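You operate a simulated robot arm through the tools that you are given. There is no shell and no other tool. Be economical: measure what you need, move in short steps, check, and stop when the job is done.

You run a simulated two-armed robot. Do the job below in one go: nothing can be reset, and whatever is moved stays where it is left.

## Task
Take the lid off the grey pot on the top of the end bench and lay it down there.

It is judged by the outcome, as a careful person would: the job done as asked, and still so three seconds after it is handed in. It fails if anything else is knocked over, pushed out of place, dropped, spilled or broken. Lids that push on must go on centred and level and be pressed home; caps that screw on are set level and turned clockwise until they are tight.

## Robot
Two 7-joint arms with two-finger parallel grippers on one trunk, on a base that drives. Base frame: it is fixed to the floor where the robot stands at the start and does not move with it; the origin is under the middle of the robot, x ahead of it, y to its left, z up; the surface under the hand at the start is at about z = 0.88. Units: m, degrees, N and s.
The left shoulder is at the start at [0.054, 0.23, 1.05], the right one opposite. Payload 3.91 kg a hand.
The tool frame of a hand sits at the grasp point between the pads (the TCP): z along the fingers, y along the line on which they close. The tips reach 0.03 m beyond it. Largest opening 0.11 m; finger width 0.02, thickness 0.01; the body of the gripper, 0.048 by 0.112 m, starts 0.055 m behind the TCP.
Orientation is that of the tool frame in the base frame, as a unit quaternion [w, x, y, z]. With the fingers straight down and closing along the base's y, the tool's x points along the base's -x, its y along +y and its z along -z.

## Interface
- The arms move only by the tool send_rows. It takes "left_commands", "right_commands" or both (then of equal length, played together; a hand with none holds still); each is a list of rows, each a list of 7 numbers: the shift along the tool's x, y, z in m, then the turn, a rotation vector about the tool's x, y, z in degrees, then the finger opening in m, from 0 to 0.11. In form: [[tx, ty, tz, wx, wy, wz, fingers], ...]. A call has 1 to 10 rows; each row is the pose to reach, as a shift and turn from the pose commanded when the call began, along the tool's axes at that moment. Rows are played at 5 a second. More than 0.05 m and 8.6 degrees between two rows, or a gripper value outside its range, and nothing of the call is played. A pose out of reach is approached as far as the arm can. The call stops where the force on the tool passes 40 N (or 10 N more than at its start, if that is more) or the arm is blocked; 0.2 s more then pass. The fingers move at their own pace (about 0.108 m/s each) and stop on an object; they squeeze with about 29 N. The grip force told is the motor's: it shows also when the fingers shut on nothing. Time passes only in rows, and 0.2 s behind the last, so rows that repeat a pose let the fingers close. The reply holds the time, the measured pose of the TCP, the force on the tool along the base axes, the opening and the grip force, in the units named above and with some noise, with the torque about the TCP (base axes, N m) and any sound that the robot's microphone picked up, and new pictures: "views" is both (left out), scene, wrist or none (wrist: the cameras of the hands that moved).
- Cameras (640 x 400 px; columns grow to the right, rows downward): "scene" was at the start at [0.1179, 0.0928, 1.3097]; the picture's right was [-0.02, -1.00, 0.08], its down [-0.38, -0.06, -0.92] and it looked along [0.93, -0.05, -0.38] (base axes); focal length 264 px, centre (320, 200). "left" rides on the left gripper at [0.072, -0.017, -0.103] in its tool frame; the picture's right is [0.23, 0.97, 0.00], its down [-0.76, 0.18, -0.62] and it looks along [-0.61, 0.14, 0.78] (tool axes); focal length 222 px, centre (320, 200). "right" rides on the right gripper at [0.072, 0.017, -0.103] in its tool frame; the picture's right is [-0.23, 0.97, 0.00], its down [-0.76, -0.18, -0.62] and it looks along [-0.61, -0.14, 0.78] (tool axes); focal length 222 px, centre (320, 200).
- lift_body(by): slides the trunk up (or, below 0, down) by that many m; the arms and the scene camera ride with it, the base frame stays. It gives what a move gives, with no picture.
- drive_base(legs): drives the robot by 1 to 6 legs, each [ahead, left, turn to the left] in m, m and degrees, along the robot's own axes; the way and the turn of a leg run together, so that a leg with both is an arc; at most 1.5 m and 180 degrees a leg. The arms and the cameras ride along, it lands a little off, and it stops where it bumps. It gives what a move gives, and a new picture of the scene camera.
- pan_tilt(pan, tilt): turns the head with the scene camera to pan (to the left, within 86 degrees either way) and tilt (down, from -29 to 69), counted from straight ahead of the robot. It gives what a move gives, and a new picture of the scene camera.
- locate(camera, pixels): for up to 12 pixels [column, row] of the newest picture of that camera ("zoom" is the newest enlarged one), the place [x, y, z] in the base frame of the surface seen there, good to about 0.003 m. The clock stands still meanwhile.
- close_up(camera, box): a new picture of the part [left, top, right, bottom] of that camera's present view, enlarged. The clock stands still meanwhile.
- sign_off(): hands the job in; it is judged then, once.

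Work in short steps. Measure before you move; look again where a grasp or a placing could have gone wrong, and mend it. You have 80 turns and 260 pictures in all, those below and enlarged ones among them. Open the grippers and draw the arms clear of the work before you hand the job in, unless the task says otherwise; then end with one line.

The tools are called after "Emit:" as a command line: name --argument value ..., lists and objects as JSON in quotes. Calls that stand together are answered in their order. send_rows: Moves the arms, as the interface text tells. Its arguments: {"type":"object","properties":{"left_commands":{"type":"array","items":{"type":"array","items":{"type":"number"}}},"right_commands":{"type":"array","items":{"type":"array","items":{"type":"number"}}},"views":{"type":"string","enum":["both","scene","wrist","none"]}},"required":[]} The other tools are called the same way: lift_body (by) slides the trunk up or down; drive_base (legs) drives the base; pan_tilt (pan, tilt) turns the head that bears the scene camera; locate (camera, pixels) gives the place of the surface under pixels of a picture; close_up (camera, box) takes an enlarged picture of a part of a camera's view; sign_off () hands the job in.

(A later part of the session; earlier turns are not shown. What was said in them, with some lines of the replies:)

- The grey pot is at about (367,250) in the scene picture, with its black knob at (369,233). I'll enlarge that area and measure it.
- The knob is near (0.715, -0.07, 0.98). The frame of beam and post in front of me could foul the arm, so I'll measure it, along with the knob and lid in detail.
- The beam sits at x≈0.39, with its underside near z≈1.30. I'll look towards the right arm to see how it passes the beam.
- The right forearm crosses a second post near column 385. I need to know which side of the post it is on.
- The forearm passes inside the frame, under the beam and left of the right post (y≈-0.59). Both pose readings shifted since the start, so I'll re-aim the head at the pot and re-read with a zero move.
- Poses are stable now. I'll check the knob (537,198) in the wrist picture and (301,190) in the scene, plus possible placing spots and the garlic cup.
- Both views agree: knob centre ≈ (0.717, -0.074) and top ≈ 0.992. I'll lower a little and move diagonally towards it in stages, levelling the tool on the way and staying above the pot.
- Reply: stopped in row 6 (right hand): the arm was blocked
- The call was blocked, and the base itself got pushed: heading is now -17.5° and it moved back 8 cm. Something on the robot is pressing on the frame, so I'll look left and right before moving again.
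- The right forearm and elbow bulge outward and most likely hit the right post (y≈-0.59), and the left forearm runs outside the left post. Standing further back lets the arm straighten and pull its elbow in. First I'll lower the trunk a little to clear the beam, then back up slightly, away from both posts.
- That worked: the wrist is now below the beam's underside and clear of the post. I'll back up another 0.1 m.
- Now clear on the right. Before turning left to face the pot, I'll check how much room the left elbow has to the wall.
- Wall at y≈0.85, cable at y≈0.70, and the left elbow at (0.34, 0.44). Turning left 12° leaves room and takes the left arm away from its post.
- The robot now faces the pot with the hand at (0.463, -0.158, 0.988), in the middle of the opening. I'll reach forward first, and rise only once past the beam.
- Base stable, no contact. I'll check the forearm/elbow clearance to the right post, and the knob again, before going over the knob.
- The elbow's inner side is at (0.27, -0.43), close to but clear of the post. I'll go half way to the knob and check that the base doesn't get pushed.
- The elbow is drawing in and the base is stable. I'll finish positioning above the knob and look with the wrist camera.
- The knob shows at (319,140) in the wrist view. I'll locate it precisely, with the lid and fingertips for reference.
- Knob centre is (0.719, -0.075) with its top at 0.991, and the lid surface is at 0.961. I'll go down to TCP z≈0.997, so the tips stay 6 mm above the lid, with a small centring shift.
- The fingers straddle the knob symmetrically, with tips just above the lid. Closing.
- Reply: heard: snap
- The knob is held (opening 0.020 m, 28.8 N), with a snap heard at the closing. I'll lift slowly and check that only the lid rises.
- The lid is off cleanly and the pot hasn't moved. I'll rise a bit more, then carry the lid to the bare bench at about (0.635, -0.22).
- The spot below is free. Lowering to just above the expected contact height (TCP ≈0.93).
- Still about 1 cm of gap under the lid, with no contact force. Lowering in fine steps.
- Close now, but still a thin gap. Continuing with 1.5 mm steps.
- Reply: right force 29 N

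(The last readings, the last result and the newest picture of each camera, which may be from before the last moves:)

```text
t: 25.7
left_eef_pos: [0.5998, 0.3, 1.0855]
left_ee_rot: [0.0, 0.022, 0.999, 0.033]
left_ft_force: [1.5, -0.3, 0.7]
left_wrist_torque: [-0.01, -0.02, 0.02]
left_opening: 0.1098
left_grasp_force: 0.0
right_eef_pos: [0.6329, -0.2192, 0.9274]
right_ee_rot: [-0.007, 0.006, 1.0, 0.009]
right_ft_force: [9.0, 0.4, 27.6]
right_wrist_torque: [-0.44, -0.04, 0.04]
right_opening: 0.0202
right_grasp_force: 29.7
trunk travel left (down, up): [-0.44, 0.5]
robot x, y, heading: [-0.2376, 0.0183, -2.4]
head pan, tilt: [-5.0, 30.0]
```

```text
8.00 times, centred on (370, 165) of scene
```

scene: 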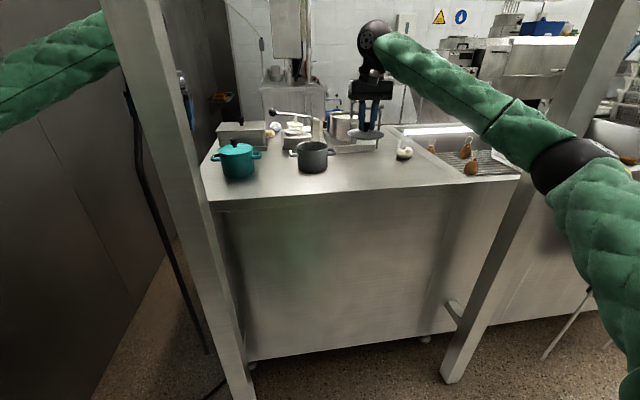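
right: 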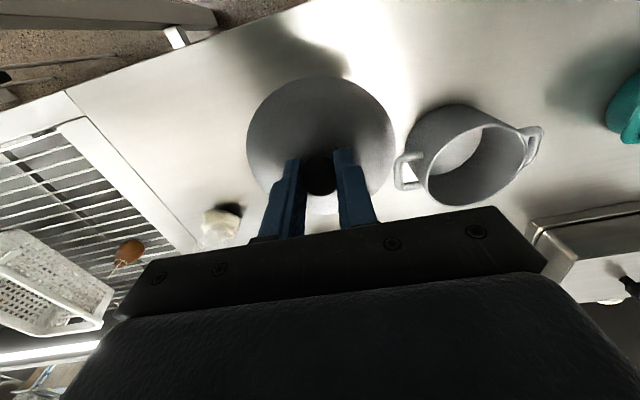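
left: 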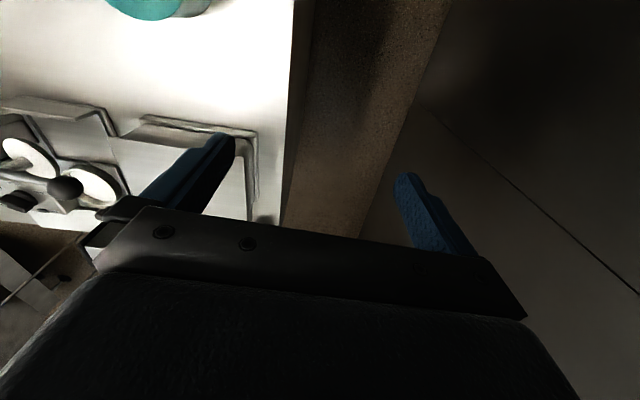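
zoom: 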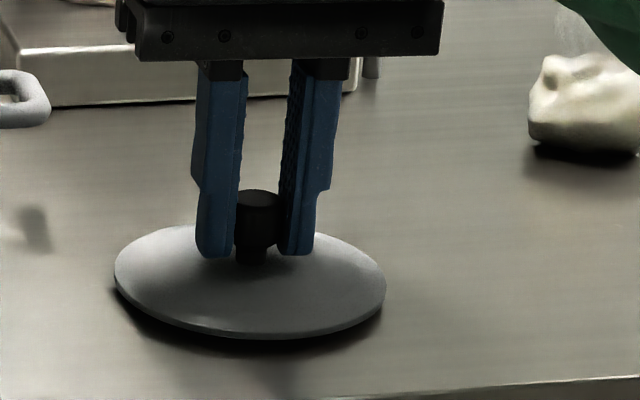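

Contact at 27 N, so the lid rests on the bench on its inner rim. I'll ease off 3.5 mm to unload, then open the fingers.

Emit:
send_rows --right_commands '[[0, 0, -0.0035, 0, 0, 0, 0.0], [0, 0, -0.0035, 0, 0, 0, 0.0], [0, 0, -0.0035, 0, 0, 0, 0.03], [0, 0, -0.0035, 0, 0, 0, 0.05], [0, 0, -0.0035, 0, 0, 0, 0.05]]' --views "wrist"

Emit:
close_up --camera "scene" --box '[340, 140, 400, 190]'

```text
t: 26.9
left_eef_pos: [0.601, 0.2981, 1.084]
left_ee_rot: [0.001, 0.021, 0.999, 0.033]
left_ft_force: [-0.7, 0.8, 0.7]
left_wrist_torque: [0.0, -0.03, 0.01]
left_opening: 0.11
left_grasp_force: 0.1
right_eef_pos: [0.6346, -0.219, 0.9263]
right_ee_rot: [-0.01, 0.008, 1.0, 0.008]
right_ft_force: [0.8, 0.5, 0.6]
right_wrist_torque: [0.0, 0.02, 0.01]
right_opening: 0.0501
right_grasp_force: 0.0
trunk travel left (down, up): [-0.44, 0.5]
robot x, y, heading: [-0.2399, 0.0207, -2.9]
head pan, tilt: [-5.0, 30.0]
```

right: 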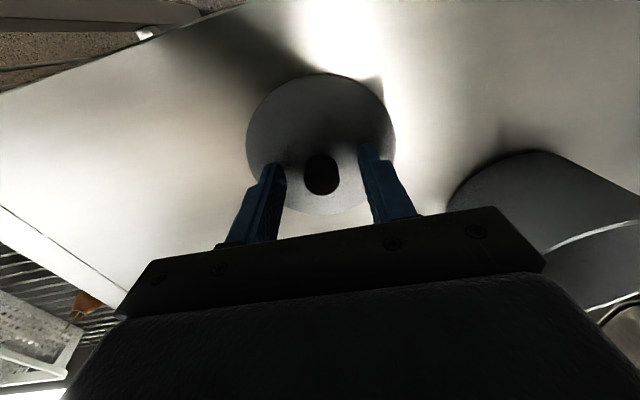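

```text
8.00 times, centred on (370, 165) of scene
```

zoom: 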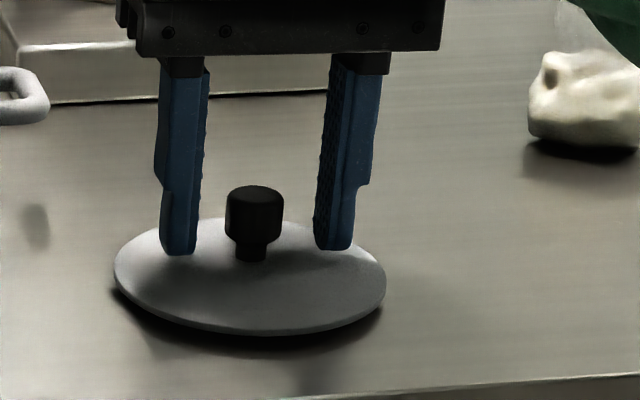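

The lid lies free and level on the bench. I'll raise the hand straight up off the knob, then draw it back.

Emit:
send_rows --right_commands '[[0, 0, -0.025, 0, 0, 0, 0.05], [0, 0, -0.05, 0, 0, 0, 0.05], [0, 0, -0.075, 0, 0, 0, 0.05], [0, 0, -0.09, 0, 0, 0, 0.05], [0.03, 0, -0.09, 0, 0, 0, 0.05], [0.06, 0, -0.09, 0, 0, 0, 0.05], [0.09, 0, -0.09, 0, 0, 0, 0.05]]' --views "scene"

Emit:
close_up --camera "scene" --box '[200, 80, 440, 230]'

```text
t: 28.5
left_eef_pos: [0.6007, 0.2987, 1.086]
left_ee_rot: [0.001, 0.022, 0.999, 0.034]
left_ft_force: [0.5, 1.0, 0.7]
left_wrist_torque: [0.01, 0.02, 0.02]
left_opening: 0.1101
left_grasp_force: 0.1
right_eef_pos: [0.5473, -0.2187, 1.0189]
right_ee_rot: [-0.01, 0.007, 1.0, 0.009]
right_ft_force: [0.0, 0.4, 1.3]
right_wrist_torque: [0.01, -0.01, -0.02]
right_opening: 0.05
right_grasp_force: 0.0
trunk travel left (down, up): [-0.44, 0.5]
robot x, y, heading: [-0.2411, 0.0225, -2.5]
head pan, tilt: [-5.0, 30.0]
```

scene: 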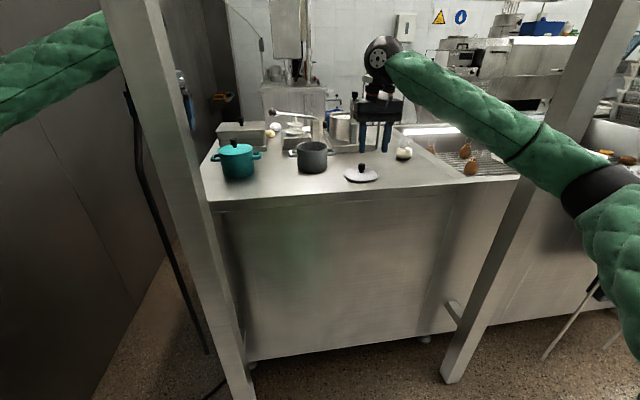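

```text
2.67 times, centred on (320, 155) of scene
```

zoom: 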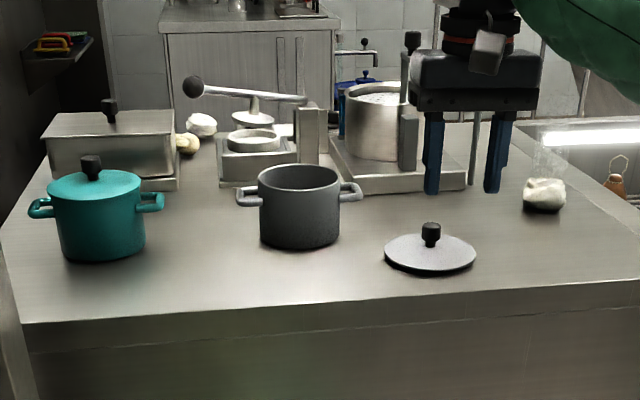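

The lid lies flat on the bench at (412–475, 250) in the enlarged picture, the pot stands open, and nothing else has moved. Grippers are open and both arms are clear, so I'm handing in.

Emit:
sign_off

```text
The job is handed in.
```

The grey pot's lid is off and lying flat on the end bench beside it; an early move jammed the arm against the frame and pushed the robot's base back, but nothing on the bench was disturbed.
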